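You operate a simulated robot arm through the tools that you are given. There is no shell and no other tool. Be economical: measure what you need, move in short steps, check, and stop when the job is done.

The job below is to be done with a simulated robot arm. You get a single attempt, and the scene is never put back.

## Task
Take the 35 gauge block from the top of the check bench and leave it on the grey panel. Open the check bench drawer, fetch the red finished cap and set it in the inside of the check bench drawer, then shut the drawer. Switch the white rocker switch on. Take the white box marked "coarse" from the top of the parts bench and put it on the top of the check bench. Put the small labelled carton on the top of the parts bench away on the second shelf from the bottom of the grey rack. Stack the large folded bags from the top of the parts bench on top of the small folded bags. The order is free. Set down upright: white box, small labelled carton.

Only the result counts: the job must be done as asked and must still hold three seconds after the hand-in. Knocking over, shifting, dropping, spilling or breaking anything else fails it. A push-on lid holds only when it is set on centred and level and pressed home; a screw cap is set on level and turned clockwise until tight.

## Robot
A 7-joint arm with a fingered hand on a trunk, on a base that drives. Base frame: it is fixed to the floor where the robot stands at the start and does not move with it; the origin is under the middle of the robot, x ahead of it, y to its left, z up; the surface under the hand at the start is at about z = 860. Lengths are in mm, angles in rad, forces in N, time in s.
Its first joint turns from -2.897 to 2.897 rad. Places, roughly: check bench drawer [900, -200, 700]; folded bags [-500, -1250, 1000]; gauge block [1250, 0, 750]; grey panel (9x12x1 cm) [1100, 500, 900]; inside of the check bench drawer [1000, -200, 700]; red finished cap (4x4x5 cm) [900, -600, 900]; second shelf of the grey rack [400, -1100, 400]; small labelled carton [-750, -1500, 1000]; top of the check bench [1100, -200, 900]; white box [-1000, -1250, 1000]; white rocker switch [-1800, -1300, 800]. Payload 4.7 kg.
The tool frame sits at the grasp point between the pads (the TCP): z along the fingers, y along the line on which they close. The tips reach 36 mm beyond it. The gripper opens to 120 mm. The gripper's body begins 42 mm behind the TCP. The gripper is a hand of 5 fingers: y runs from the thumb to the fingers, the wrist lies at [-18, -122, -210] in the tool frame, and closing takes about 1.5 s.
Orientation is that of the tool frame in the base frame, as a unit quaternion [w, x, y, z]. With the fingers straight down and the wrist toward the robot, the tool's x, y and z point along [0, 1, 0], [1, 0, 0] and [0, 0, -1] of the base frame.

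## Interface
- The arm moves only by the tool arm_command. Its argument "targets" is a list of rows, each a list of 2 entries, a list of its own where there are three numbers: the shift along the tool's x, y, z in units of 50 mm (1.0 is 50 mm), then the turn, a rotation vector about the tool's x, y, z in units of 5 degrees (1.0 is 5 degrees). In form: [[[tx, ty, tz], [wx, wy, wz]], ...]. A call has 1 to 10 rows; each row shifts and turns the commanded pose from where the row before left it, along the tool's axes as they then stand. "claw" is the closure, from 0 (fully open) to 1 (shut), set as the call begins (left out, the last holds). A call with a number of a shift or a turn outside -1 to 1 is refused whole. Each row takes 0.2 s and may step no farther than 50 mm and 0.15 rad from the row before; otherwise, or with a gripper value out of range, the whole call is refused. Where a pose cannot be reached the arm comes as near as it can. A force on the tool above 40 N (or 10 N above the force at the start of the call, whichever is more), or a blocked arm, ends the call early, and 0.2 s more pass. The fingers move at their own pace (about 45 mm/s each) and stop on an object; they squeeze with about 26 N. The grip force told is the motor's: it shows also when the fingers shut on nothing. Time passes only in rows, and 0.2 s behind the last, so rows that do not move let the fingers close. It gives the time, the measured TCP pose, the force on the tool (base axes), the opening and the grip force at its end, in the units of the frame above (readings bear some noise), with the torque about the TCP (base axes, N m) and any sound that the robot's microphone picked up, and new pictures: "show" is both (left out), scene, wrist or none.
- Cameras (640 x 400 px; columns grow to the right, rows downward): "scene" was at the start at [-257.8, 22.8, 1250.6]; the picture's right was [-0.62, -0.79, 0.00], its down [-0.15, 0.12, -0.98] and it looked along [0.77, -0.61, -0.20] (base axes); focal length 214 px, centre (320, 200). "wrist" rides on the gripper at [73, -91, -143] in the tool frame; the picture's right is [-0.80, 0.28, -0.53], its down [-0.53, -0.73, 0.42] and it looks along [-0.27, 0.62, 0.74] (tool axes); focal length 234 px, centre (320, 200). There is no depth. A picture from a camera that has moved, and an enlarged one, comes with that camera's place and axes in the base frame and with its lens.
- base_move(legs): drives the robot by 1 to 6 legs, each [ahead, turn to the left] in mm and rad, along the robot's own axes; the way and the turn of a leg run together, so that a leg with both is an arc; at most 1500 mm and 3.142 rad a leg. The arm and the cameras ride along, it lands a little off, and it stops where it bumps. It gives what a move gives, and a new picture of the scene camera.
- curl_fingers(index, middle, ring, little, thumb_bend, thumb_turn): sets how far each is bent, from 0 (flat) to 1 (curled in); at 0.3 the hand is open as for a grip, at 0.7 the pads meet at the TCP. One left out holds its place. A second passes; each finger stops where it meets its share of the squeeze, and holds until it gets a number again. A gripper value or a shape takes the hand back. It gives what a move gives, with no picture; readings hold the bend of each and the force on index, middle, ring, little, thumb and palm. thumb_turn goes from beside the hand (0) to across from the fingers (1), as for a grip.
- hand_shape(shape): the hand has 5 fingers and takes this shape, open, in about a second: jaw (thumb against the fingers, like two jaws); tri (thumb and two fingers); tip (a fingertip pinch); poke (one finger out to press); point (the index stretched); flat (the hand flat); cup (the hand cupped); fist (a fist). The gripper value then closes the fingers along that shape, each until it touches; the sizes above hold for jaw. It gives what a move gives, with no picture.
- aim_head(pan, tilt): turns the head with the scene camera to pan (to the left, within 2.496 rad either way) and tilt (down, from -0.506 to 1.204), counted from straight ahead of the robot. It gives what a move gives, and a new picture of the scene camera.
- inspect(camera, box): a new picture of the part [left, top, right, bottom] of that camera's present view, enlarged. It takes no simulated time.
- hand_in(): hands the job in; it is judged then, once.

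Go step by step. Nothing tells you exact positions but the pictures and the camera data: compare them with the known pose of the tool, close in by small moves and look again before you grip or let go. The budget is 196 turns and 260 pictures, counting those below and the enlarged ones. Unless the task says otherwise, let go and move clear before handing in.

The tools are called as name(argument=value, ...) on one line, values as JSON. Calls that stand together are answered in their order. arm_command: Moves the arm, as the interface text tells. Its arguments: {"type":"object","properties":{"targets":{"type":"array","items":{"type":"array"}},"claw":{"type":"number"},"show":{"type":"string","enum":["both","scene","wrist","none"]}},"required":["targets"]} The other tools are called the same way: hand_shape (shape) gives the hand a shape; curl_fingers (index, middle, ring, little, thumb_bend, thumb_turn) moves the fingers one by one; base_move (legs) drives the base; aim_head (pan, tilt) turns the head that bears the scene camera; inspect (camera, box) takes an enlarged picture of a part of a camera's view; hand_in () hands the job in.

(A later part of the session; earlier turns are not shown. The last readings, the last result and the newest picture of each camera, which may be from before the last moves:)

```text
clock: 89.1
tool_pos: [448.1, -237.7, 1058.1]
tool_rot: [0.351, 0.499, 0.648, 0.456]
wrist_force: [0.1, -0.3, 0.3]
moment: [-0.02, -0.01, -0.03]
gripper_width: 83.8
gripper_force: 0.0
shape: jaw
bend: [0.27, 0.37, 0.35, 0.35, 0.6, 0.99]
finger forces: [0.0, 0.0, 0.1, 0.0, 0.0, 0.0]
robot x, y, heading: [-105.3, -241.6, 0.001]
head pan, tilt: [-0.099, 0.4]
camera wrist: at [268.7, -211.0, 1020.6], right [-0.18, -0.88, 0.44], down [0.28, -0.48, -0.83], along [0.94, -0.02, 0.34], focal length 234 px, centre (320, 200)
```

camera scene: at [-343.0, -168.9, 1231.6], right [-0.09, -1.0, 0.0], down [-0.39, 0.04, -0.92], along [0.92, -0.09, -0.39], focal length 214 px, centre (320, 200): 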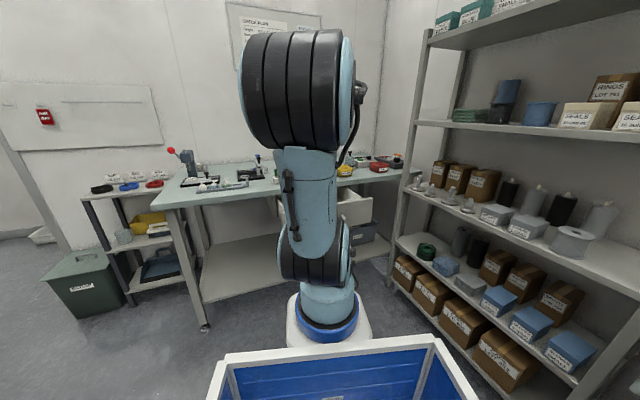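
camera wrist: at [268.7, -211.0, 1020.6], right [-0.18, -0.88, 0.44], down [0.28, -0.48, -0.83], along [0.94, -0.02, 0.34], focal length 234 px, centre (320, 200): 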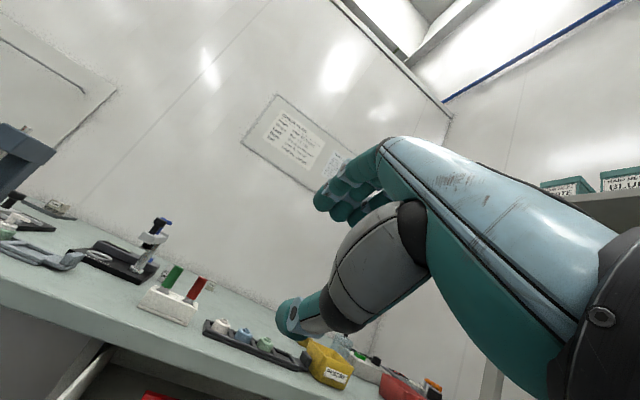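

arm_command(targets=[[[-0.32, -0.883, 0.17], [0, 0, 0]], [[-0.32, -0.883, 0.17], [0, 0, 0]], [[-0.32, -0.883, 0.17], [0, 0, 0]], [[-0.32, -0.883, 0.17], [0, 0, 0]], [[-0.32, -0.883, 0.17], [0, 0, 0]], [[-0.32, -0.883, 0.17], [0, 0, 0]]], claw=0.5, show="wrist")

```text
clock: 90.5
tool_pos: [433.5, -342.7, 791.3]
tool_rot: [0.35, 0.499, 0.648, 0.456]
wrist_force: [0.2, -0.2, -0.5]
moment: [-0.04, 0.01, -0.01]
gripper_width: 60.2
gripper_force: 0.0
shape: jaw
bend: [0.74, 0.45, 0.42, 0.4, 0.7, 1.0]
finger forces: [0.1, 0.0, 0.0, 0.0, 0.1, 0.1]
robot x, y, heading: [-100.4, -234.0, 0.008]
head pan, tilt: [-0.099, 0.4]
camera wrist: at [254.9, -314.2, 753.3], right [-0.18, -0.88, 0.44], down [0.28, -0.47, -0.83], along [0.94, -0.02, 0.33], focal length 234 px, centre (320, 200)
```

wrist: 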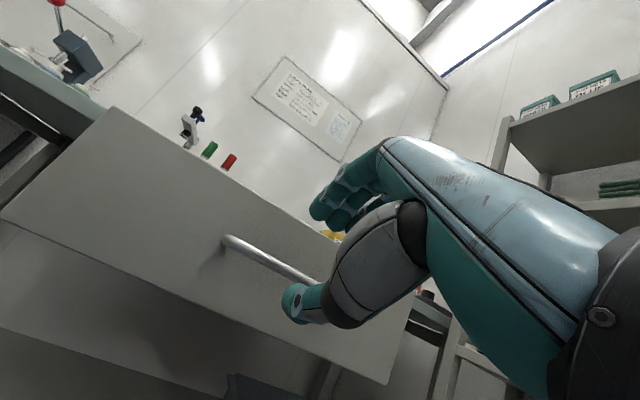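

arm_command(targets=[[[0, 0, 0.6], [0, 0, 0]], [[0, 0, 0.6], [0, 0, 0]], [[0, 0, 0.6], [0, 0, 0]]], show="wrist")

arm_command(targets=[[[0, 0, 0], [0, 0, 0]], [[0, 0, 0], [0, 0, 0]], [[0, 0, 0], [0, 0, 0]], [[0, 0, 0], [0, 0, 0]], [[0, 0, 0], [0, 0, 0]]], claw=1, show="wrist")

```text
clock: 91.3
tool_pos: [514.7, -319.3, 760.6]
tool_rot: [0.349, 0.499, 0.649, 0.456]
wrist_force: [0.8, -0.6, 0.8]
moment: [0.0, 0.0, 0.01]
gripper_width: 60.2
gripper_force: 0.2
shape: jaw
bend: [0.74, 0.45, 0.42, 0.4, 0.7, 1.0]
finger forces: [0.0, 0.1, 0.0, 0.0, 0.1, 0.1]
robot x, y, heading: [-105.7, -236.7, 0.005]
head pan, tilt: [-0.099, 0.4]
camera wrist: at [335.6, -291.8, 722.4], right [-0.18, -0.88, 0.44], down [0.28, -0.47, -0.83], along [0.94, -0.02, 0.33], focal length 234 px, centre (320, 200)
```

wrist: 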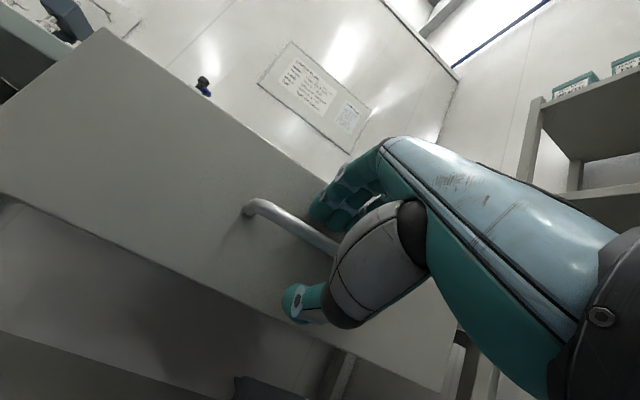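

```text
clock: 92.5
tool_pos: [514.0, -318.9, 758.8]
tool_rot: [0.35, 0.499, 0.649, 0.456]
wrist_force: [1.8, 0.2, -2.7]
moment: [-0.23, -0.08, -0.06]
gripper_width: 0.1
gripper_force: 26.4
shape: jaw
bend: [0.7, 0.7, 0.7, 0.67, 0.68, 1.0]
finger forces: [0.1, 0.0, 2.2, 3.1, 24.5, 0.0]
robot x, y, heading: [-106.3, -238.0, 0.007]
head pan, tilt: [-0.099, 0.4]
camera wrist: at [335.3, -291.7, 722.4], right [-0.18, -0.88, 0.44], down [0.28, -0.47, -0.83], along [0.94, -0.02, 0.33], focal length 234 px, centre (320, 200)
```

wrist: 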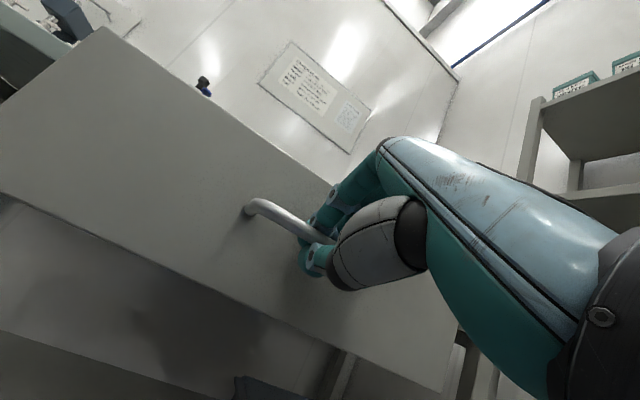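

arm_command(targets=[[[0.01, 0.07, 0.19], [0, 0, 0]], [[0.018, 0.136, 0.376], [0, 0, 0]], [[0.018, 0.136, 0.376], [0, 0, 0]], [[0.018, 0.136, 0.376], [0, 0, 0]], [[0.018, 0.136, 0.376], [0, 0, 0]]], show="none")

arm_command(targets=[[[0.018, 0.136, 0.376], [0, 0, 0]], [[0.018, 0.136, 0.376], [0, 0, 0]], [[0.018, 0.136, 0.376], [0, 0, 0]], [[0.009, 0.07, 0.19], [0, 0, 0]]], show="wrist")

```text
clock: 93.7
tool_pos: [599.7, -292.6, 760.8]
tool_rot: [0.349, 0.499, 0.649, 0.456]
wrist_force: [4.6, -12.6, -11.2]
moment: [-0.17, 0.09, -0.12]
gripper_width: 0.0
gripper_force: 26.2
shape: jaw
bend: [0.7, 0.7, 0.7, 0.66, 0.68, 1.0]
finger forces: [0.1, 0.0, 2.5, 1.7, 28.7, 0.0]
robot x, y, heading: [-104.1, -239.9, 0.004]
head pan, tilt: [-0.099, 0.4]
```

```text
clock: 94.7
tool_pos: [667.8, -273.2, 759.2]
tool_rot: [0.349, 0.499, 0.649, 0.455]
wrist_force: [5.5, -14.0, -10.3]
moment: [-0.17, 0.08, -0.16]
gripper_width: 0.1
gripper_force: 25.8
shape: jaw
bend: [0.7, 0.7, 0.7, 0.66, 0.69, 1.0]
finger forces: [0.1, 0.0, 2.7, 1.7, 28.7, 0.0]
robot x, y, heading: [-103.2, -239.6, 0.005]
head pan, tilt: [-0.099, 0.4]
camera wrist: at [489.3, -244.4, 722.8], right [-0.18, -0.88, 0.44], down [0.28, -0.47, -0.83], along [0.94, -0.03, 0.33], focal length 234 px, centre (320, 200)
```

wrist: 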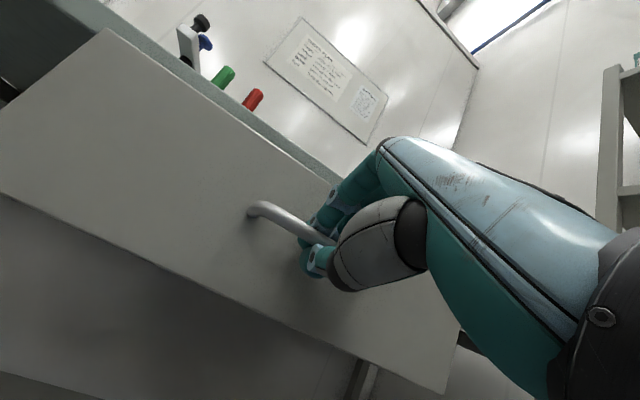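

arm_command(targets=[[[-0.04, 0.11, 0.31], [0, 0, 0]], [[-0.02, 0.11, 0.31], [0, 0, 0]], [[0, 0.07, 0.19], [0, 0, 0]], [[0, 0.03, 0.1], [0, 0, 0]]], show="wrist")

```text
clock: 95.7
tool_pos: [713.1, -259.9, 760.5]
tool_rot: [0.348, 0.498, 0.65, 0.456]
wrist_force: [1.4, 0.3, -10.6]
moment: [-0.16, 0.09, 0.08]
gripper_width: 0.0
gripper_force: 25.7
shape: jaw
bend: [0.7, 0.7, 0.7, 0.67, 0.69, 1.0]
finger forces: [0.1, 0.0, 3.1, 1.6, 28.4, 0.0]
robot x, y, heading: [-103.3, -241.8, 0.01]
head pan, tilt: [-0.099, 0.4]
camera wrist: at [535.2, -233.3, 722.9], right [-0.18, -0.88, 0.44], down [0.28, -0.47, -0.83], along [0.94, -0.02, 0.33], focal length 234 px, centre (320, 200)
```

wrist: 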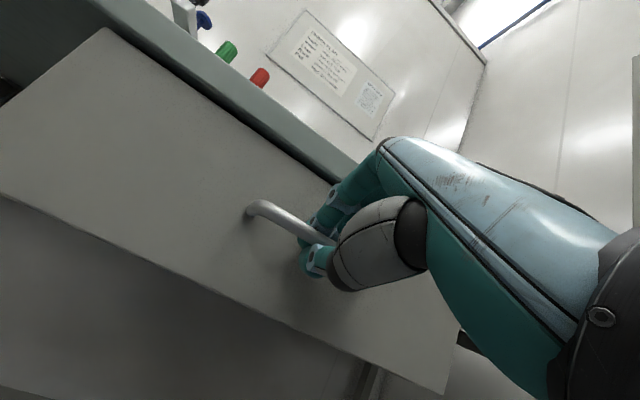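

Almost shut. I'll push in small steps until it stops.

arm_command(targets=[[[0, 0.035, 0.1], [0, 0, 0]], [[0, 0.035, 0.1], [0, 0, 0]]], show="none")

arm_command(targets=[[[0, 0.035, 0.1], [0, 0, 0]], [[0, 0.035, 0.1], [0, 0, 0]]], show="wrist")

```text
clock: 96.3
tool_pos: [723.8, -260.5, 759.9]
tool_rot: [0.349, 0.499, 0.649, 0.456]
wrist_force: [-8.5, -1.1, -8.5]
moment: [-0.13, 0.07, -0.02]
gripper_width: 0.0
gripper_force: 26.2
shape: jaw
bend: [0.7, 0.7, 0.7, 0.67, 0.7, 1.0]
finger forces: [0.1, 0.0, 0.3, 1.6, 1.1, 0.1]
robot x, y, heading: [-103.9, -237.9, 0.007]
head pan, tilt: [-0.099, 0.4]
```

```text
clock: 97.1
tool_pos: [733.0, -258.2, 760.3]
tool_rot: [0.348, 0.499, 0.649, 0.456]
wrist_force: [-21.0, -4.4, 0.6]
moment: [-0.07, -0.07, 0.15]
gripper_width: 0.0
gripper_force: 25.9
shape: jaw
bend: [0.71, 0.7, 0.7, 0.7, 0.71, 1.0]
finger forces: [0.0, 0.1, 0.1, 2.5, 6.4, 0.1]
robot x, y, heading: [-105.8, -235.8, 0.004]
head pan, tilt: [-0.099, 0.4]
stopped in row 2: the force on the tool passed its limit at 40 N (the readings are from after the stop); the commanded pose is now the measured one
camera wrist: at [553.8, -229.6, 722.4], right [-0.18, -0.88, 0.44], down [0.28, -0.47, -0.84], along [0.94, -0.02, 0.33], focal length 234 px, centre (320, 200)
```

wrist: 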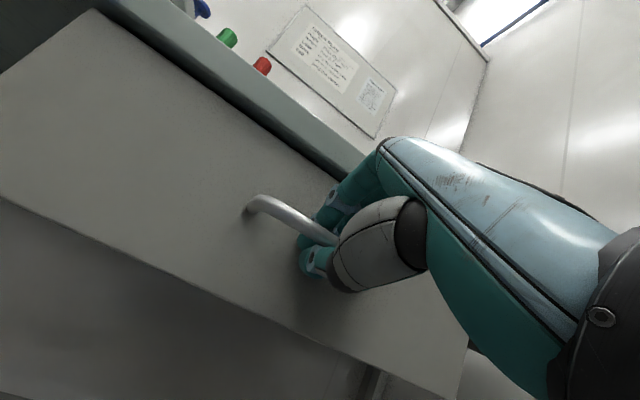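

arm_command(targets=[[[0, -0.035, -0.1], [0, 0, 0]], [[0, -0.035, -0.1], [0, 0, 0]]], show="none")

arm_command(targets=[[[0, 0, 0], [0, 0, 0]], [[0, 0, 0], [0, 0, 0]], [[0, 0, 0], [0, 0, 0]], [[0, 0, 0], [0, 0, 0]], [[0, 0, 0], [0, 0, 0]]], claw=0.5, show="wrist")

```text
clock: 97.7
tool_pos: [723.2, -260.4, 759.4]
tool_rot: [0.348, 0.499, 0.649, 0.456]
wrist_force: [1.4, 2.3, -14.0]
moment: [-0.07, -0.05, 0.09]
gripper_width: 0.1
gripper_force: 25.9
shape: jaw
bend: [0.7, 0.7, 0.7, 0.7, 0.71, 1.0]
finger forces: [0.0, 0.1, 0.0, 1.8, 13.2, 0.1]
robot x, y, heading: [-103.1, -238.8, 0.006]
head pan, tilt: [-0.099, 0.4]
```

```text
clock: 98.9
tool_pos: [723.1, -261.3, 760.7]
tool_rot: [0.349, 0.499, 0.648, 0.457]
wrist_force: [-13.3, -6.5, -2.9]
moment: [0.08, -0.1, -0.03]
gripper_width: 55.5
gripper_force: 0.0
shape: jaw
bend: [0.75, 0.47, 0.42, 0.41, 0.71, 1.0]
finger forces: [9.9, 4.5, 0.0, 0.0, 0.1, 0.0]
robot x, y, heading: [-108.5, -239.8, 0.006]
head pan, tilt: [-0.099, 0.4]
camera wrist: at [544.7, -233.1, 723.8], right [-0.18, -0.88, 0.44], down [0.28, -0.47, -0.83], along [0.94, -0.03, 0.33], focal length 234 px, centre (320, 200)
```

wrist: 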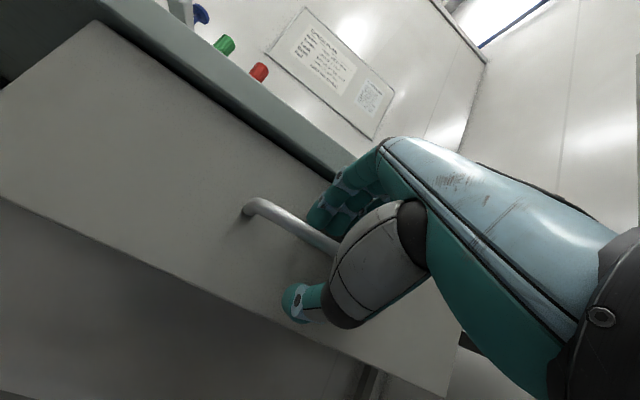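

arm_command(targets=[[[0, 0, -0.4], [0, 0, 0]], [[0, 0, -0.8], [0, 0, 0]], [[0, 0, -0.9], [0, 0, 0]], [[0, 0, -0.9], [0, 0, 0]]], show="wrist")

```text
clock: 99.9
tool_pos: [585.4, -295.7, 810.1]
tool_rot: [0.349, 0.499, 0.649, 0.456]
wrist_force: [0.0, 0.3, -0.7]
moment: [0.01, 0.0, 0.01]
gripper_width: 59.5
gripper_force: 0.0
shape: jaw
bend: [0.74, 0.45, 0.42, 0.4, 0.71, 1.0]
finger forces: [0.1, 0.0, 0.0, 0.1, 0.0, 0.0]
robot x, y, heading: [-105.0, -241.6, 0.007]
head pan, tilt: [-0.099, 0.4]
camera wrist: at [407.7, -268.2, 773.2], right [-0.18, -0.88, 0.44], down [0.28, -0.47, -0.83], along [0.94, -0.02, 0.33], focal length 234 px, centre (320, 200)
```

wrist: 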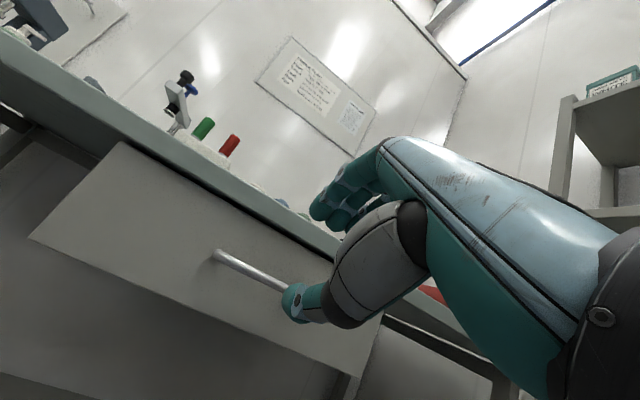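

The drawer is shut. I'll raise the arm, bring the tool back to pointing down, and look at the parts bench.

arm_command(targets=[[[0, 0.93, -0.34], [0, 0, 0]], [[0, 0.93, -0.34], [0, 0, 0]], [[0, 0.93, -0.34], [0, 0, 0]], [[0, 0.93, -0.34], [0, 0, 0]], [[0, 0.93, -0.34], [0, 0, 0]], [[0, 0.93, -0.34], [0, 0, 0]], [[0, 0.93, -0.34], [0, 0, 0]], [[0, 0.93, -0.34], [0, 0, 0]]], claw=0, show="none")

arm_command(targets=[[[0, 0, 0], [1, 0, 0]], [[0, 0, 0], [1, 0, 0]], [[0, 0, 0], [1, 0, 0]], [[0, 0, 0], [1, 0, 0]], [[0, 0, 0], [1, 0, 0]], [[0, 0, 0], [1, 0, 0]], [[0, 0, 0], [1, 0, 0]]], show="none")

arm_command(targets=[[[0, 0, 0], [1, 0, 0]], [[0, 0, 0], [1, 0, 0]], [[0, 0, 0], [1, 0, 0]], [[0, 0, 0], [1, 0, 0]], [[0, 0, 0], [1, 0, 0]], [[0, 0, 0], [1, 0, 0]], [[0, 0, 0], [1, 0, 0]]], show="none")

aim_head(pan=-1.9, tilt=0.4)

inspect(camera="scene", box=[160, 120, 480, 320])

```text
clock: 101.7
tool_pos: [587.4, -298.1, 1207.8]
tool_rot: [0.349, 0.5, 0.649, 0.455]
wrist_force: [-0.1, 0.8, -1.1]
moment: [0.01, -0.04, 0.03]
gripper_width: 119.5
gripper_force: 0.1
shape: jaw
bend: [0.3, 0.3, 0.3, 0.3, 0.3, 0.98]
finger forces: [0.1, 0.0, 0.1, 0.1, 0.1, 0.0]
robot x, y, heading: [-102.7, -238.0, 0.004]
head pan, tilt: [-0.099, 0.4]
```

```text
clock: 103.3
tool_pos: [585.7, -296.9, 1206.1]
tool_rot: [0.182, 0.581, 0.756, 0.24]
wrist_force: [0.3, -0.6, -0.6]
moment: [0.01, 0.0, -0.02]
gripper_width: 119.8
gripper_force: 0.1
shape: jaw
bend: [0.3, 0.3, 0.3, 0.3, 0.3, 0.98]
finger forces: [0.1, 0.1, 0.1, 0.0, 0.0, 0.0]
robot x, y, heading: [-108.8, -238.7, 0.007]
head pan, tilt: [-0.099, 0.4]
```

```text
clock: 104.9
tool_pos: [587.4, -297.3, 1207.2]
tool_rot: [-0.001, 0.61, 0.792, 0.001]
wrist_force: [-0.7, 0.3, 0.2]
moment: [-0.03, -0.02, -0.01]
gripper_width: 119.7
gripper_force: 0.0
shape: jaw
bend: [0.3, 0.3, 0.3, 0.3, 0.3, 0.98]
finger forces: [0.1, 0.0, 0.0, 0.1, 0.0, 0.1]
robot x, y, heading: [-103.1, -240.1, 0.005]
head pan, tilt: [-0.099, 0.4]
```

```text
clock: 106.7
tool_pos: [586.2, -296.6, 1206.7]
tool_rot: [0.0, 0.609, 0.793, 0.002]
wrist_force: [0.0, -0.6, -0.2]
moment: [-0.02, -0.01, 0.03]
gripper_width: 119.8
gripper_force: 0.0
shape: jaw
bend: [0.3, 0.3, 0.3, 0.3, 0.3, 0.98]
finger forces: [0.0, 0.0, 0.0, 0.0, 0.0, 0.0]
robot x, y, heading: [-105.5, -241.8, 0.01]
head pan, tilt: [-1.901, 0.4]
camera scene: at [-465.0, -248.1, 1231.7], right [-0.95, 0.32, 0.0], down [0.12, 0.37, -0.92], along [-0.29, -0.87, -0.39], focal length 214 px, centre (320, 200)
```

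scene: 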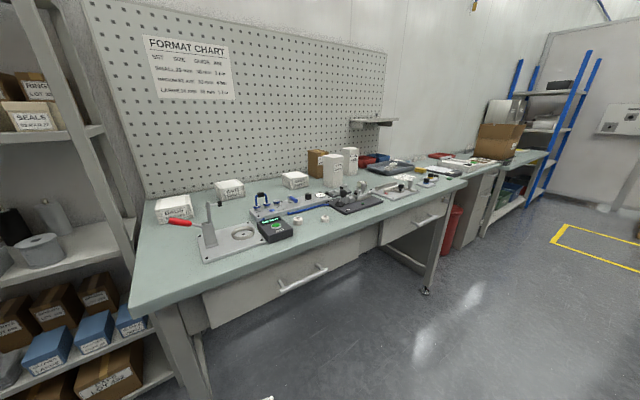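

```text
2.00 times, centred on (320, 220) of scene
camera zoom: at [-465.0, -248.1, 1231.7], right [-0.95, 0.32, 0.0], down [0.12, 0.37, -0.92], along [-0.29, -0.87, -0.39], focal length 429 px, centre (320, 160)
```

zoom: 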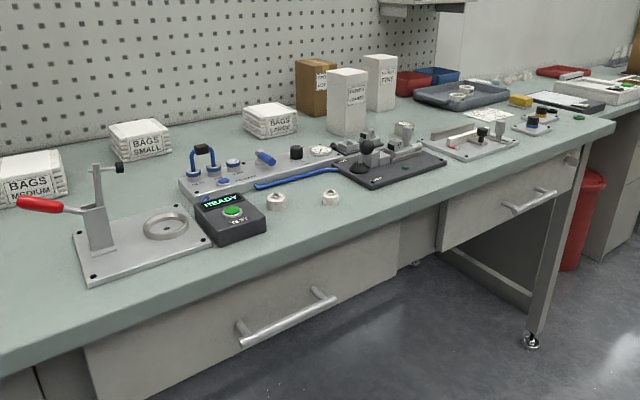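

I can see the bag stacks (medium, small, large), two white boxes and the brown carton on the parts bench, which is also turned by about 12°. I'll drive to stand in front of it.

base_move(legs=[[-555, 0], [0, -1.37]])

aim_head(pan=-0.1, tilt=0.5)

arm_command(targets=[[[0, 0, 0], [0, 0, 0]]], show="wrist")

```text
clock: 113.3
tool_pos: [-580.9, -932.7, 1206.8]
tool_rot: [0.001, 0.974, 0.225, 0.001]
wrist_force: [0.3, 0.1, -0.1]
moment: [-0.01, 0.03, 0.01]
gripper_width: 119.8
gripper_force: 0.0
shape: jaw
bend: [0.3, 0.3, 0.3, 0.3, 0.3, 0.98]
finger forces: [0.0, 0.0, 0.1, 0.1, 0.1, 0.1]
robot x, y, heading: [-656.3, -245.2, -1.37]
head pan, tilt: [-1.901, 0.4]
camera scene: at [-737.8, 108.6, 1231.7], right [0.13, 0.99, 0.0], down [0.39, -0.05, -0.92], along [-0.91, 0.12, -0.39], focal length 214 px, centre (320, 200)
```

scene: 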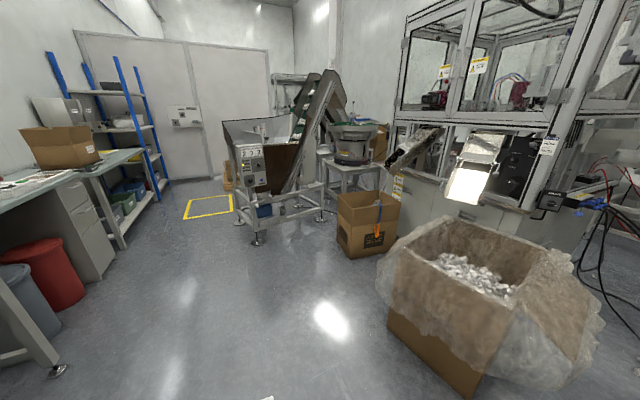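

```text
clock: 115.1
tool_pos: [-581.4, -931.9, 1206.7]
tool_rot: [0.0, 0.974, 0.226, 0.002]
wrist_force: [0.4, -0.3, -0.8]
moment: [-0.01, 0.01, -0.01]
gripper_width: 119.8
gripper_force: 0.1
shape: jaw
bend: [0.3, 0.3, 0.3, 0.3, 0.3, 0.98]
finger forces: [0.0, 0.1, 0.0, 0.0, 0.0, 0.0]
robot x, y, heading: [-659.3, -243.7, -1.37]
head pan, tilt: [-0.099, 0.499]
camera scene: at [-636.9, 6.1, 1222.5], right [-1.0, -0.1, 0.0], down [-0.05, 0.48, -0.88], along [0.09, -0.87, -0.48], focal length 214 px, centre (320, 200)
```

scene: 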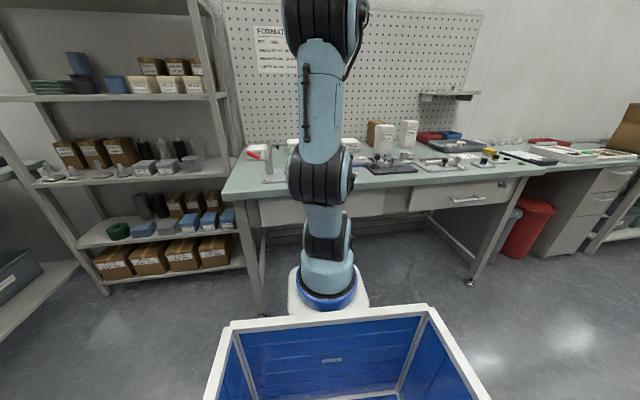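

```text
clock: 115.5
tool_pos: [-582.0, -932.3, 1207.2]
tool_rot: [0.002, 0.974, 0.227, 0.001]
wrist_force: [0.1, -0.4, 0.5]
moment: [0.01, -0.01, 0.0]
gripper_width: 119.6
gripper_force: 0.1
shape: jaw
bend: [0.3, 0.3, 0.3, 0.3, 0.3, 0.98]
finger forces: [0.0, 0.0, 0.0, 0.0, 0.0, 0.1]
robot x, y, heading: [-655.7, -240.9, -1.37]
head pan, tilt: [-0.099, 0.499]
camera wrist: at [-557.1, -817.6, 1349.9], right [-0.6, -0.6, 0.52], down [-0.8, 0.42, -0.43], along [0.04, -0.68, -0.74], focal length 234 px, centre (320, 200)
```

wrist: 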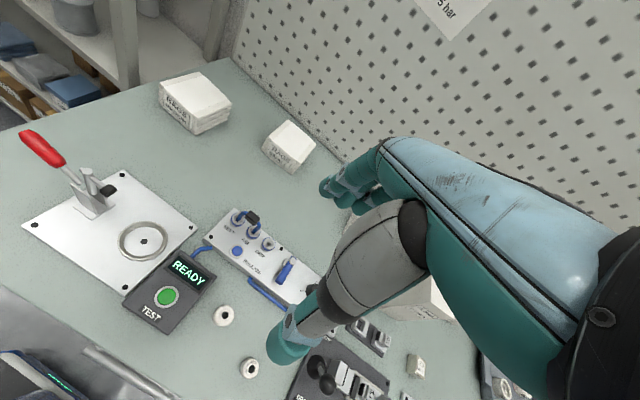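

base_move(legs=[[80, 0]])

arm_command(targets=[[[-0.9, -0.4, 0], [0, 0, 0]], [[-0.9, -0.4, 0], [0, 0, 0]], [[-0.9, -0.4, 0], [0, 0, 0]], [[-0.9, -0.4, 0], [0, 0, 0]], [[-0.9, -0.4, 0], [0, 0, 0]], [[-0.9, -0.4, 0], [0, 0, 0]], [[-0.9, -0.4, 0], [0, 0, 0]]], show="wrist")

```text
clock: 116.5
tool_pos: [-567.6, -1009.4, 1206.3]
tool_rot: [0.001, 0.974, 0.225, 0.001]
wrist_force: [-0.5, 0.0, -0.1]
moment: [0.03, 0.0, 0.0]
gripper_width: 119.7
gripper_force: 0.0
shape: jaw
bend: [0.3, 0.3, 0.3, 0.3, 0.3, 0.98]
finger forces: [0.0, 0.1, 0.0, 0.1, 0.0, 0.0]
robot x, y, heading: [-641.7, -319.4, -1.374]
head pan, tilt: [-0.099, 0.499]
camera scene: at [-620.8, -71.4, 1222.5], right [-1.0, -0.1, 0.0], down [-0.05, 0.48, -0.88], along [0.09, -0.87, -0.48], focal length 214 px, centre (320, 200)
```

scene: 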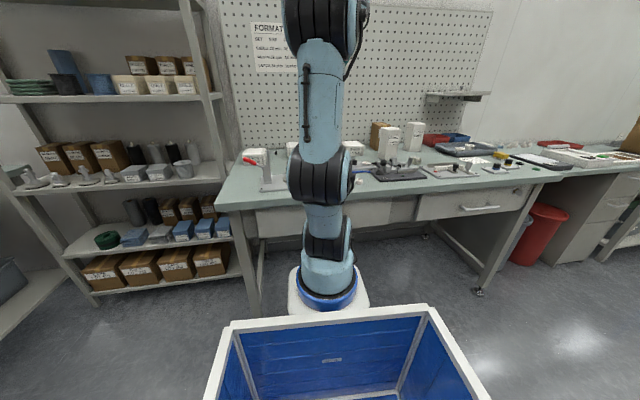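

```text
clock: 118.1
tool_pos: [-913.8, -1020.3, 1207.3]
tool_rot: [0.002, 0.974, 0.225, 0.0]
wrist_force: [1.2, 0.1, 1.2]
moment: [-0.03, 0.11, -0.02]
gripper_width: 119.7
gripper_force: 0.2
shape: jaw
bend: [0.3, 0.3, 0.3, 0.3, 0.3, 0.98]
finger forces: [0.0, 0.0, 0.0, 0.1, 0.0, 0.1]
robot x, y, heading: [-640.3, -319.9, -1.369]
head pan, tilt: [-0.099, 0.499]
camera wrist: at [-888.9, -907.1, 1349.7], right [-0.6, -0.6, 0.53], down [-0.8, 0.42, -0.43], along [0.03, -0.68, -0.74], focal length 234 px, centre (320, 200)
```

wrist: 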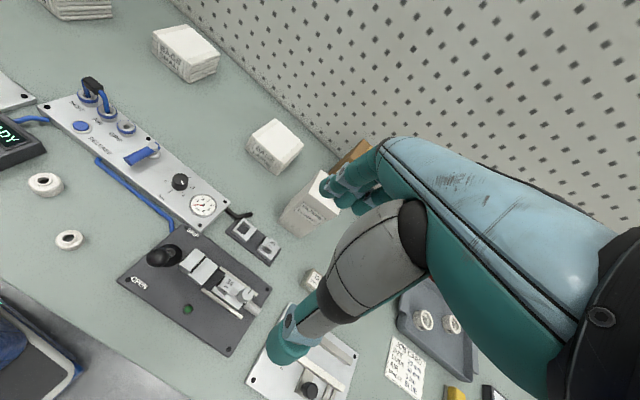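

inspect(camera="wrist", box=[220, 100, 380, 260])

inspect(camera="wrist", box=[100, 0, 340, 180])

inspect(camera="scene", box=[340, 100, 500, 200])

```text
2.50 times, centred on (300, 180) of wrist
camera zoom: at [-888.9, -907.1, 1349.7], right [-0.6, -0.6, 0.53], down [-0.8, 0.42, -0.43], along [0.03, -0.68, -0.74], focal length 585 px, centre (370, 250)
```

zoom: 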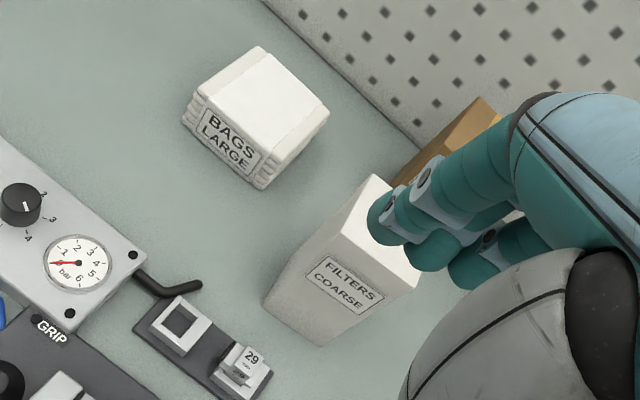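

```text
2.22 times, centred on (220, 90) of wrist
camera zoom: at [-888.9, -907.1, 1349.7], right [-0.6, -0.6, 0.53], down [-0.8, 0.42, -0.43], along [0.03, -0.68, -0.74], focal length 520 px, centre (542, 444)
```

zoom: 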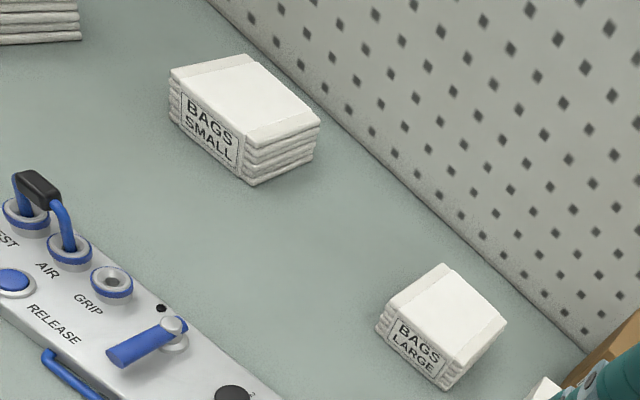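

```text
4.00 times, centred on (420, 150) of scene
camera zoom: at [-620.7, -71.2, 1222.5], right [-1.0, -0.1, 0.0], down [-0.05, 0.48, -0.88], along [0.09, -0.87, -0.48], focal length 858 px, centre (-80, 400)
```

zoom: 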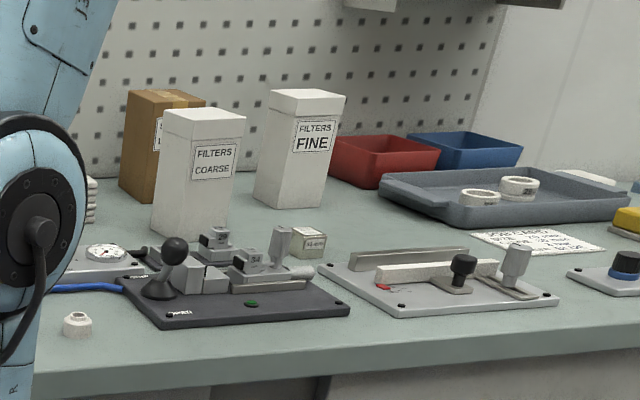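

The coarse box is the front one with the carton behind it; the large bags are near [-679, -1325] and the small near [-357, -1275], with the bench top at z≈860. I'll move the base closer and bring the tool toward the large bags, starting the yaw.

base_move(legs=[[80, 0]])

arm_command(targets=[[[0.7, 0.5, 0], [0, 0, -1]], [[0.7, 0.5, 0], [0, 0, -1]], [[0.7, 0.5, 0], [0, 0, -1]], [[0.7, 0.5, 0], [0, 0, -1]], [[0, 0, 0], [0, 0, -1]], [[0, 0, 0], [0, 0, -1]], [[0, 0, 0], [0, 0, -1]], [[0, 0, 0], [0, 0, -1]]], show="wrist")

```text
clock: 119.2
tool_pos: [-897.7, -1104.0, 1204.2]
tool_rot: [0.001, 0.974, 0.226, 0.001]
wrist_force: [1.0, 0.6, -0.3]
moment: [0.02, 0.01, 0.02]
gripper_width: 119.8
gripper_force: 0.1
shape: jaw
bend: [0.3, 0.3, 0.3, 0.3, 0.3, 0.98]
finger forces: [0.0, 0.0, 0.0, 0.1, 0.1, 0.0]
robot x, y, heading: [-623.6, -401.3, -1.372]
head pan, tilt: [-0.099, 0.499]
camera scene: at [-604.9, -152.0, 1222.5], right [-1.0, -0.1, 0.0], down [-0.05, 0.48, -0.88], along [0.09, -0.87, -0.48], focal length 214 px, centre (320, 200)
```

scene: 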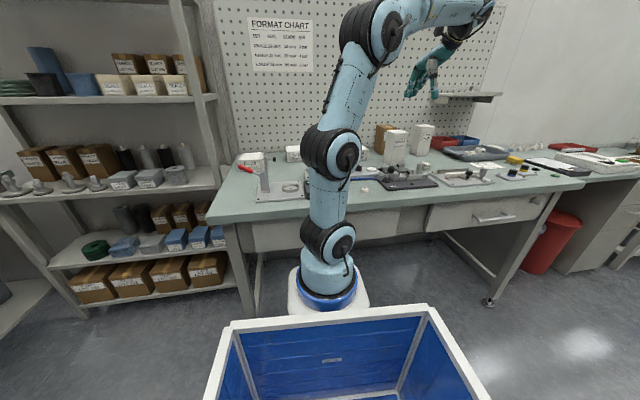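

```text
clock: 121.0
tool_pos: [-725.5, -1109.5, 1205.7]
tool_rot: [0.002, 0.838, 0.545, 0.001]
wrist_force: [-0.3, 1.0, 0.1]
moment: [-0.04, -0.03, 0.0]
gripper_width: 119.7
gripper_force: 0.0
shape: jaw
bend: [0.3, 0.3, 0.3, 0.3, 0.3, 0.98]
finger forces: [0.0, 0.1, 0.0, 0.0, 0.1, 0.0]
robot x, y, heading: [-625.2, -403.9, -1.369]
head pan, tilt: [-0.099, 0.499]
camera wrist: at [-780.7, -1005.5, 1348.0], right [-0.07, -0.85, 0.53], down [-0.88, -0.19, -0.43], along [0.46, -0.5, -0.74], focal length 234 px, centre (320, 200)
```

wrist: 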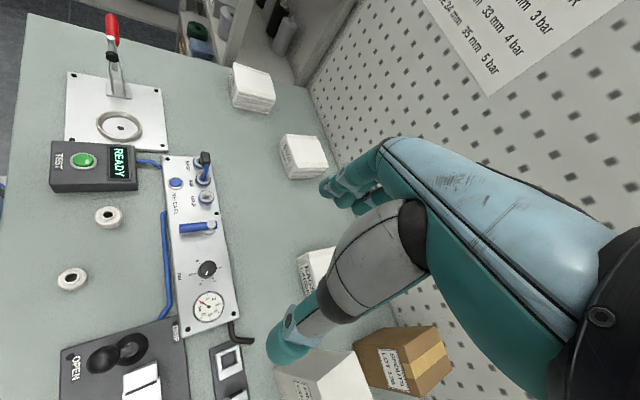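

arm_command(targets=[[[0, 0, 0], [0, 0, -1]], [[0, 0, 0], [0, 0, -1]], [[0, 0, 0], [0, 0, -1]], [[0, 0, 0], [0, 0, -1]], [[0, 0, 0], [0, 0, -1]], [[0, 0, 0], [0, 0, -1]], [[0, 0, 0], [0, 0, -1]], [[0, 0, 0], [0, 0, -0.8]]], show="wrist")

```text
clock: 122.8
tool_pos: [-715.9, -1097.7, 1155.7]
tool_rot: [0.002, 0.607, 0.794, 0.001]
wrist_force: [0.4, 0.8, 0.1]
moment: [-0.01, 0.0, 0.0]
gripper_width: 119.8
gripper_force: 0.1
shape: jaw
bend: [0.3, 0.3, 0.3, 0.3, 0.3, 0.98]
finger forces: [0.0, 0.0, 0.0, 0.1, 0.0, 0.0]
out of reach, approached as far as the arm can: row 6, 7, 8
robot x, y, heading: [-624.7, -402.2, -1.378]
head pan, tilt: [-0.099, 0.499]
camera wrist: at [-823.4, -1049.8, 1298.3], right [0.48, -0.7, 0.53], down [-0.57, -0.71, -0.42], along [0.67, -0.1, -0.74], focal length 234 px, centre (320, 200)
```

wrist: 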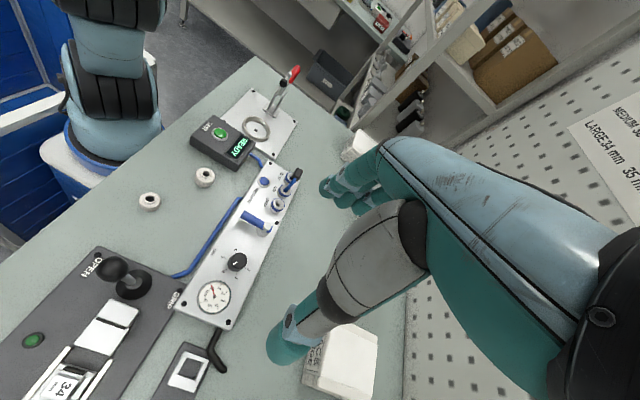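

arm_command(targets=[[[-0.9, -0.09, 0.2], [0, 0, 0]], [[-0.9, -0.09, 0.2], [0, 0, 0]], [[-0.9, -0.09, 0.2], [0, 0, 0]], [[-0.9, -0.09, 0.2], [0, 0, 0]], [[-0.9, -0.09, 0.2], [0, 0, 0]]], show="both")

```text
clock: 124.0
tool_pos: [-677.5, -1313.8, 1102.9]
tool_rot: [0.003, 0.608, 0.794, -0.001]
wrist_force: [0.7, 0.2, 3.3]
moment: [-0.14, 0.05, -0.02]
gripper_width: 119.8
gripper_force: 0.1
shape: jaw
bend: [0.3, 0.3, 0.3, 0.3, 0.3, 0.98]
finger forces: [0.1, 0.0, 0.0, 0.1, 0.1, 0.1]
out of reach, approached as far as the arm can: row 5
robot x, y, heading: [-627.7, -398.6, -1.376]
head pan, tilt: [-0.099, 0.499]
camera scene: at [-604.9, -151.3, 1222.4], right [-1.0, -0.1, 0.0], down [-0.05, 0.48, -0.88], along [0.09, -0.87, -0.48], focal length 214 px, centre (320, 200)
camera wrist: at [-784.7, -1267.1, 1244.9], right [0.48, -0.7, 0.53], down [-0.57, -0.71, -0.42], along [0.67, -0.1, -0.74], focal length 234 px, centre (320, 200)
```

scene: 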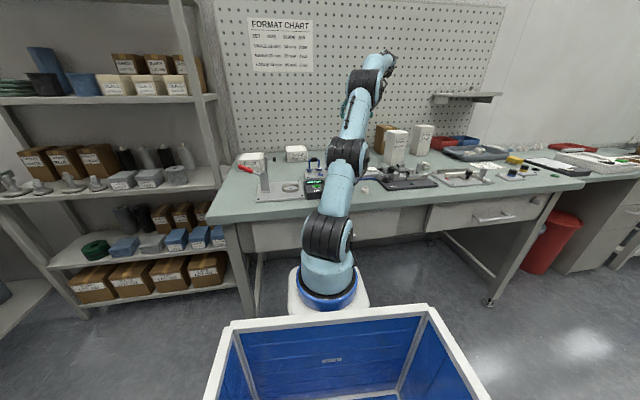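
wrist: 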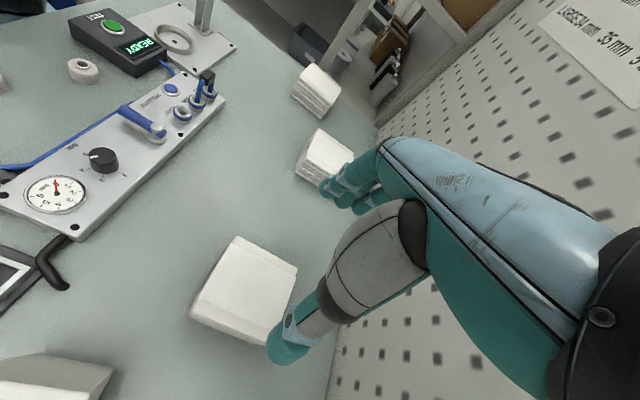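

arm_command(targets=[[[-0.06, -0.1, 0.7], [0, 0, 0]], [[0, 0, 0.7], [0, 0, 0]], [[0, 0, 0.7], [0, 0, 0]], [[0, 0, 0.6], [0, 0, 0]]], show="wrist")

```text
clock: 125.0
tool_pos: [-681.2, -1318.5, 965.3]
tool_rot: [0.0, 0.609, 0.793, 0.0]
wrist_force: [-0.1, 0.5, 0.4]
moment: [-0.04, 0.02, -0.03]
gripper_width: 119.9
gripper_force: 0.1
shape: jaw
bend: [0.3, 0.3, 0.3, 0.3, 0.3, 0.98]
finger forces: [0.0, 0.0, 0.0, 0.0, 0.0, 0.1]
robot x, y, heading: [-623.3, -398.7, -1.373]
head pan, tilt: [-0.099, 0.499]
camera wrist: at [-788.6, -1271.0, 1108.0], right [0.48, -0.7, 0.53], down [-0.57, -0.7, -0.43], along [0.67, -0.1, -0.74], focal length 234 px, centre (320, 200)
```

wrist: 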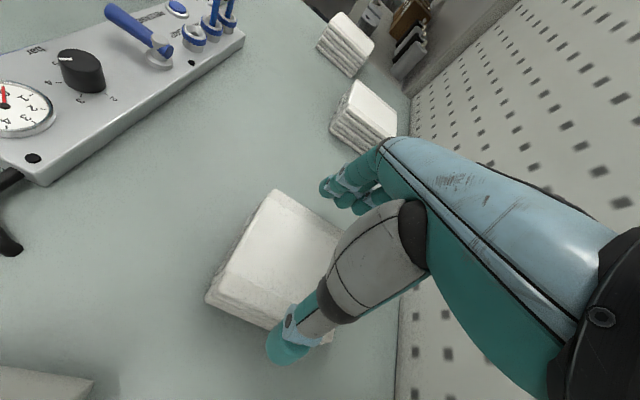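

The bag stack is about 100 mm wide, just under the opening. I'll open the hand a bit wider before descending.

curl_fingers(index=0.22, middle=0.22, ring=0.22, little=0.22, thumb_bend=0.15, thumb_turn=1)

arm_command(targets=[[[0, 0, 0.3], [0, 0, 0]]], show="wrist")

```text
clock: 126.0
tool_pos: [-681.0, -1317.2, 965.4]
tool_rot: [0.002, 0.609, 0.793, 0.001]
wrist_force: [-0.3, -0.4, 0.3]
moment: [0.0, 0.02, 0.0]
gripper_width: 150.4
gripper_force: 0.1
shape: fingers
bend: [0.22, 0.22, 0.22, 0.22, 0.15, 0.96]
finger forces: [0.1, 0.0, 0.0, 0.1, 0.1, 0.0]
robot x, y, heading: [-623.7, -400.4, -1.372]
head pan, tilt: [-0.099, 0.499]
```

```text
clock: 126.4
tool_pos: [-681.0, -1319.4, 950.0]
tool_rot: [0.001, 0.608, 0.794, 0.0]
wrist_force: [0.4, 0.5, 0.3]
moment: [-0.02, 0.03, 0.01]
gripper_width: 150.4
gripper_force: 0.1
shape: fingers
bend: [0.22, 0.22, 0.22, 0.22, 0.15, 0.96]
finger forces: [0.0, 0.0, 0.0, 0.0, 0.0, 0.0]
robot x, y, heading: [-630.1, -399.7, -1.37]
head pan, tilt: [-0.099, 0.499]
camera wrist: at [-788.5, -1272.1, 1093.2], right [0.48, -0.7, 0.53], down [-0.57, -0.7, -0.43], along [0.67, -0.1, -0.74], focal length 234 px, centre (320, 200)
```

wrist: 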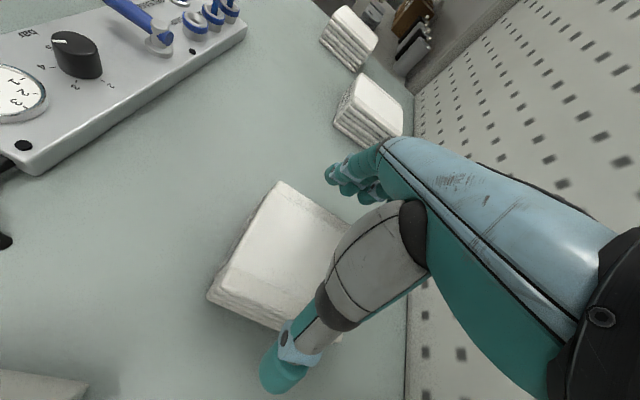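

arm_command(targets=[[[0, 0, 0.4], [0, 0, 0]], [[0, 0, 0.3], [0, 0, 0]]], show="wrist")

```text
clock: 127.0
tool_pos: [-679.3, -1318.6, 914.8]
tool_rot: [0.002, 0.608, 0.794, -0.001]
wrist_force: [-0.3, 0.1, -0.2]
moment: [0.0, 0.02, -0.02]
gripper_width: 150.8
gripper_force: 0.6
shape: fingers
bend: [0.22, 0.22, 0.22, 0.22, 0.15, 0.96]
finger forces: [0.0, 0.1, 0.0, 0.0, 0.6, 0.0]
robot x, y, heading: [-624.2, -396.8, -1.374]
head pan, tilt: [-0.099, 0.499]
camera wrist: at [-787.1, -1272.3, 1057.0], right [0.48, -0.7, 0.53], down [-0.57, -0.71, -0.42], along [0.67, -0.1, -0.74], focal length 234 px, centre (320, 200)
```

wrist: 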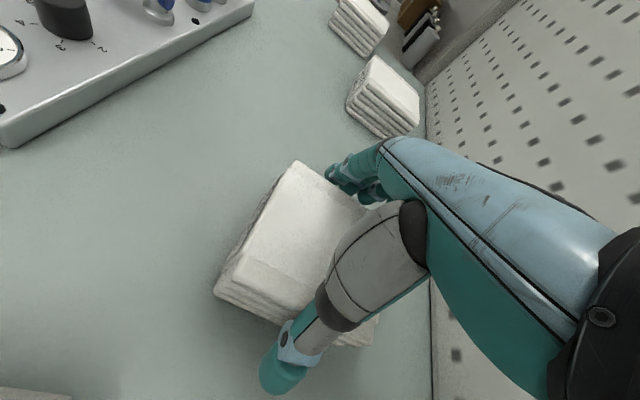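

arm_command(targets=[[[0, 0, 0.14], [0, 0, 0]]], show="none")

arm_command(targets=[[[0, 0, 0], [0, 0, 0]], [[0, 0, 0], [0, 0, 0]], [[0, 0, 0], [0, 0, 0]], [[0, 0, 0], [0, 0, 0]], [[0, 0, 0], [0, 0, 0]], [[0, 0, 0], [0, 0, 0]]], claw=1, show="wrist")

```text
clock: 127.4
tool_pos: [-680.0, -1319.2, 907.9]
tool_rot: [0.002, 0.609, 0.793, 0.0]
wrist_force: [-2.2, 0.2, 4.2]
moment: [-0.04, 0.25, 0.03]
gripper_width: 152.5
gripper_force: 1.8
shape: fingers
bend: [0.22, 0.22, 0.22, 0.22, 0.14, 0.96]
finger forces: [0.1, 0.1, 0.0, 0.1, 3.8, 0.0]
robot x, y, heading: [-623.9, -401.3, -1.373]
head pan, tilt: [-0.099, 0.499]
```

```text
clock: 128.8
tool_pos: [-680.2, -1319.9, 907.1]
tool_rot: [0.003, 0.608, 0.794, 0.0]
wrist_force: [-2.5, -2.3, 9.6]
moment: [-0.36, -0.16, 0.06]
gripper_width: 97.2
gripper_force: 25.9
shape: jaw
bend: [0.23, 0.33, 0.31, 0.29, 0.44, 0.97]
finger forces: [33.8, 12.4, 3.7, 6.3, 59.4, 0.0]
robot x, y, heading: [-626.0, -398.7, -1.372]
head pan, tilt: [-0.099, 0.499]
camera wrist: at [-787.5, -1271.9, 1050.4], right [0.48, -0.7, 0.53], down [-0.57, -0.7, -0.42], along [0.67, -0.1, -0.74], focal length 234 px, centre (320, 200)
```

wrist: 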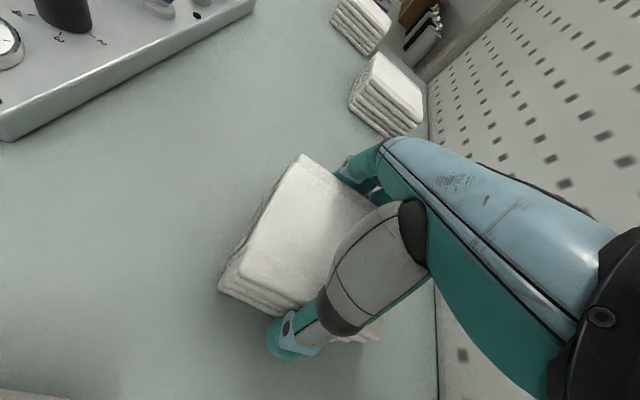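

arm_command(targets=[[[0, 0, -0.3], [0, 0, 0]], [[0, 0, -0.7], [0, 0, 0]], [[0, 0, -0.7], [0, 0, 0]], [[0, 0, -0.5], [0, 0, 0]]], show="wrist")

```text
clock: 129.8
tool_pos: [-681.4, -1320.3, 1017.1]
tool_rot: [0.002, 0.609, 0.793, 0.002]
wrist_force: [-0.3, -0.3, -3.6]
moment: [0.01, 0.0, -0.01]
gripper_width: 97.1
gripper_force: 26.5
shape: jaw
bend: [0.23, 0.33, 0.31, 0.29, 0.44, 0.97]
finger forces: [34.7, 12.9, 3.6, 3.5, 55.2, 0.0]
robot x, y, heading: [-623.2, -401.1, -1.369]
head pan, tilt: [-0.099, 0.499]
camera wrist: at [-789.1, -1273.6, 1160.1], right [0.48, -0.7, 0.53], down [-0.57, -0.7, -0.43], along [0.67, -0.1, -0.74], focal length 234 px, centre (320, 200)
```

wrist: 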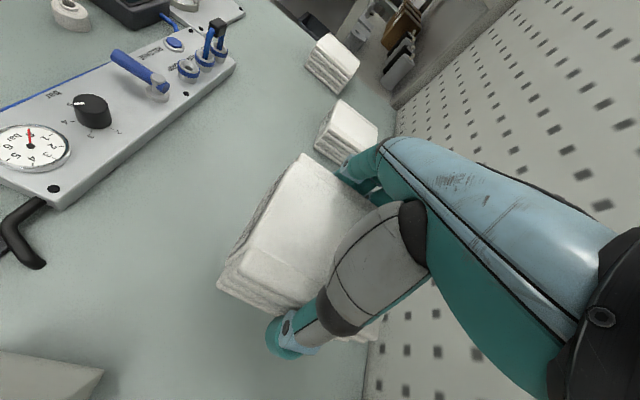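

inspect(camera="wrist", box=[270, 60, 430, 180])

```text
3.33 times, centred on (350, 120) of wrist
camera zoom: at [-789.1, -1273.6, 1160.1], right [0.48, -0.7, 0.53], down [-0.57, -0.7, -0.43], along [0.67, -0.1, -0.74], focal length 781 px, centre (220, 467)
```

zoom: 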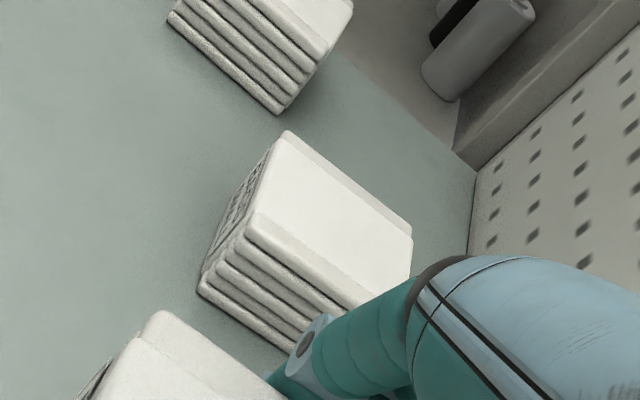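

The small bags' centre is at about [-359, -1273]. I'll carry the large bags over them.

arm_command(targets=[[[-0.112, 0.916, 0], [0, 0, 0]], [[-0.112, 0.916, 0], [0, 0, 0]], [[-0.112, 0.916, 0], [0, 0, 0]], [[-0.112, 0.916, 0], [0, 0, 0]], [[-0.112, 0.916, 0], [0, 0, 0]], [[-0.112, 0.916, 0], [0, 0, 0]], [[-0.112, 0.916, 0], [0, 0, 0]]], show="both")

```text
clock: 131.4
tool_pos: [-362.8, -1274.2, 1016.9]
tool_rot: [0.002, 0.609, 0.793, 0.0]
wrist_force: [-0.7, -0.5, -3.5]
moment: [0.05, -0.06, -0.02]
gripper_width: 97.2
gripper_force: 26.1
shape: jaw
bend: [0.23, 0.33, 0.31, 0.29, 0.45, 0.97]
finger forces: [34.7, 12.8, 3.5, 3.4, 55.1, 0.0]
robot x, y, heading: [-629.3, -401.2, -1.372]
head pan, tilt: [-0.099, 0.499]
camera scene: at [-604.9, -152.2, 1222.6], right [-1.0, -0.1, 0.0], down [-0.05, 0.48, -0.88], along [0.09, -0.87, -0.48], focal length 214 px, centre (320, 200)
camera wrist: at [-469.7, -1226.5, 1160.0], right [0.48, -0.7, 0.53], down [-0.57, -0.7, -0.43], along [0.67, -0.1, -0.74], focal length 234 px, centre (320, 200)
```

scene: 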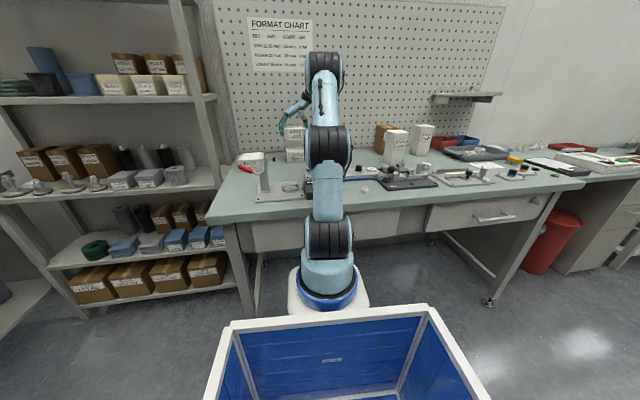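
wrist: 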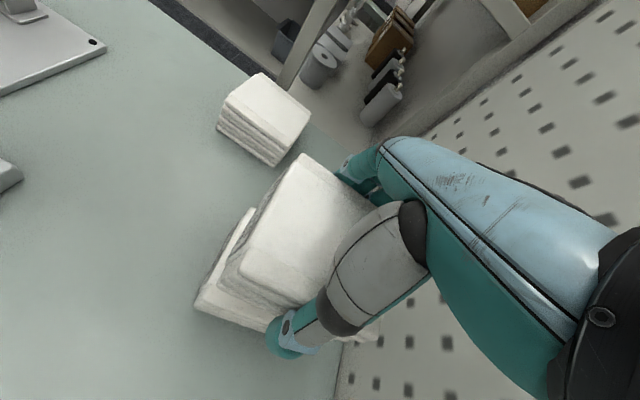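

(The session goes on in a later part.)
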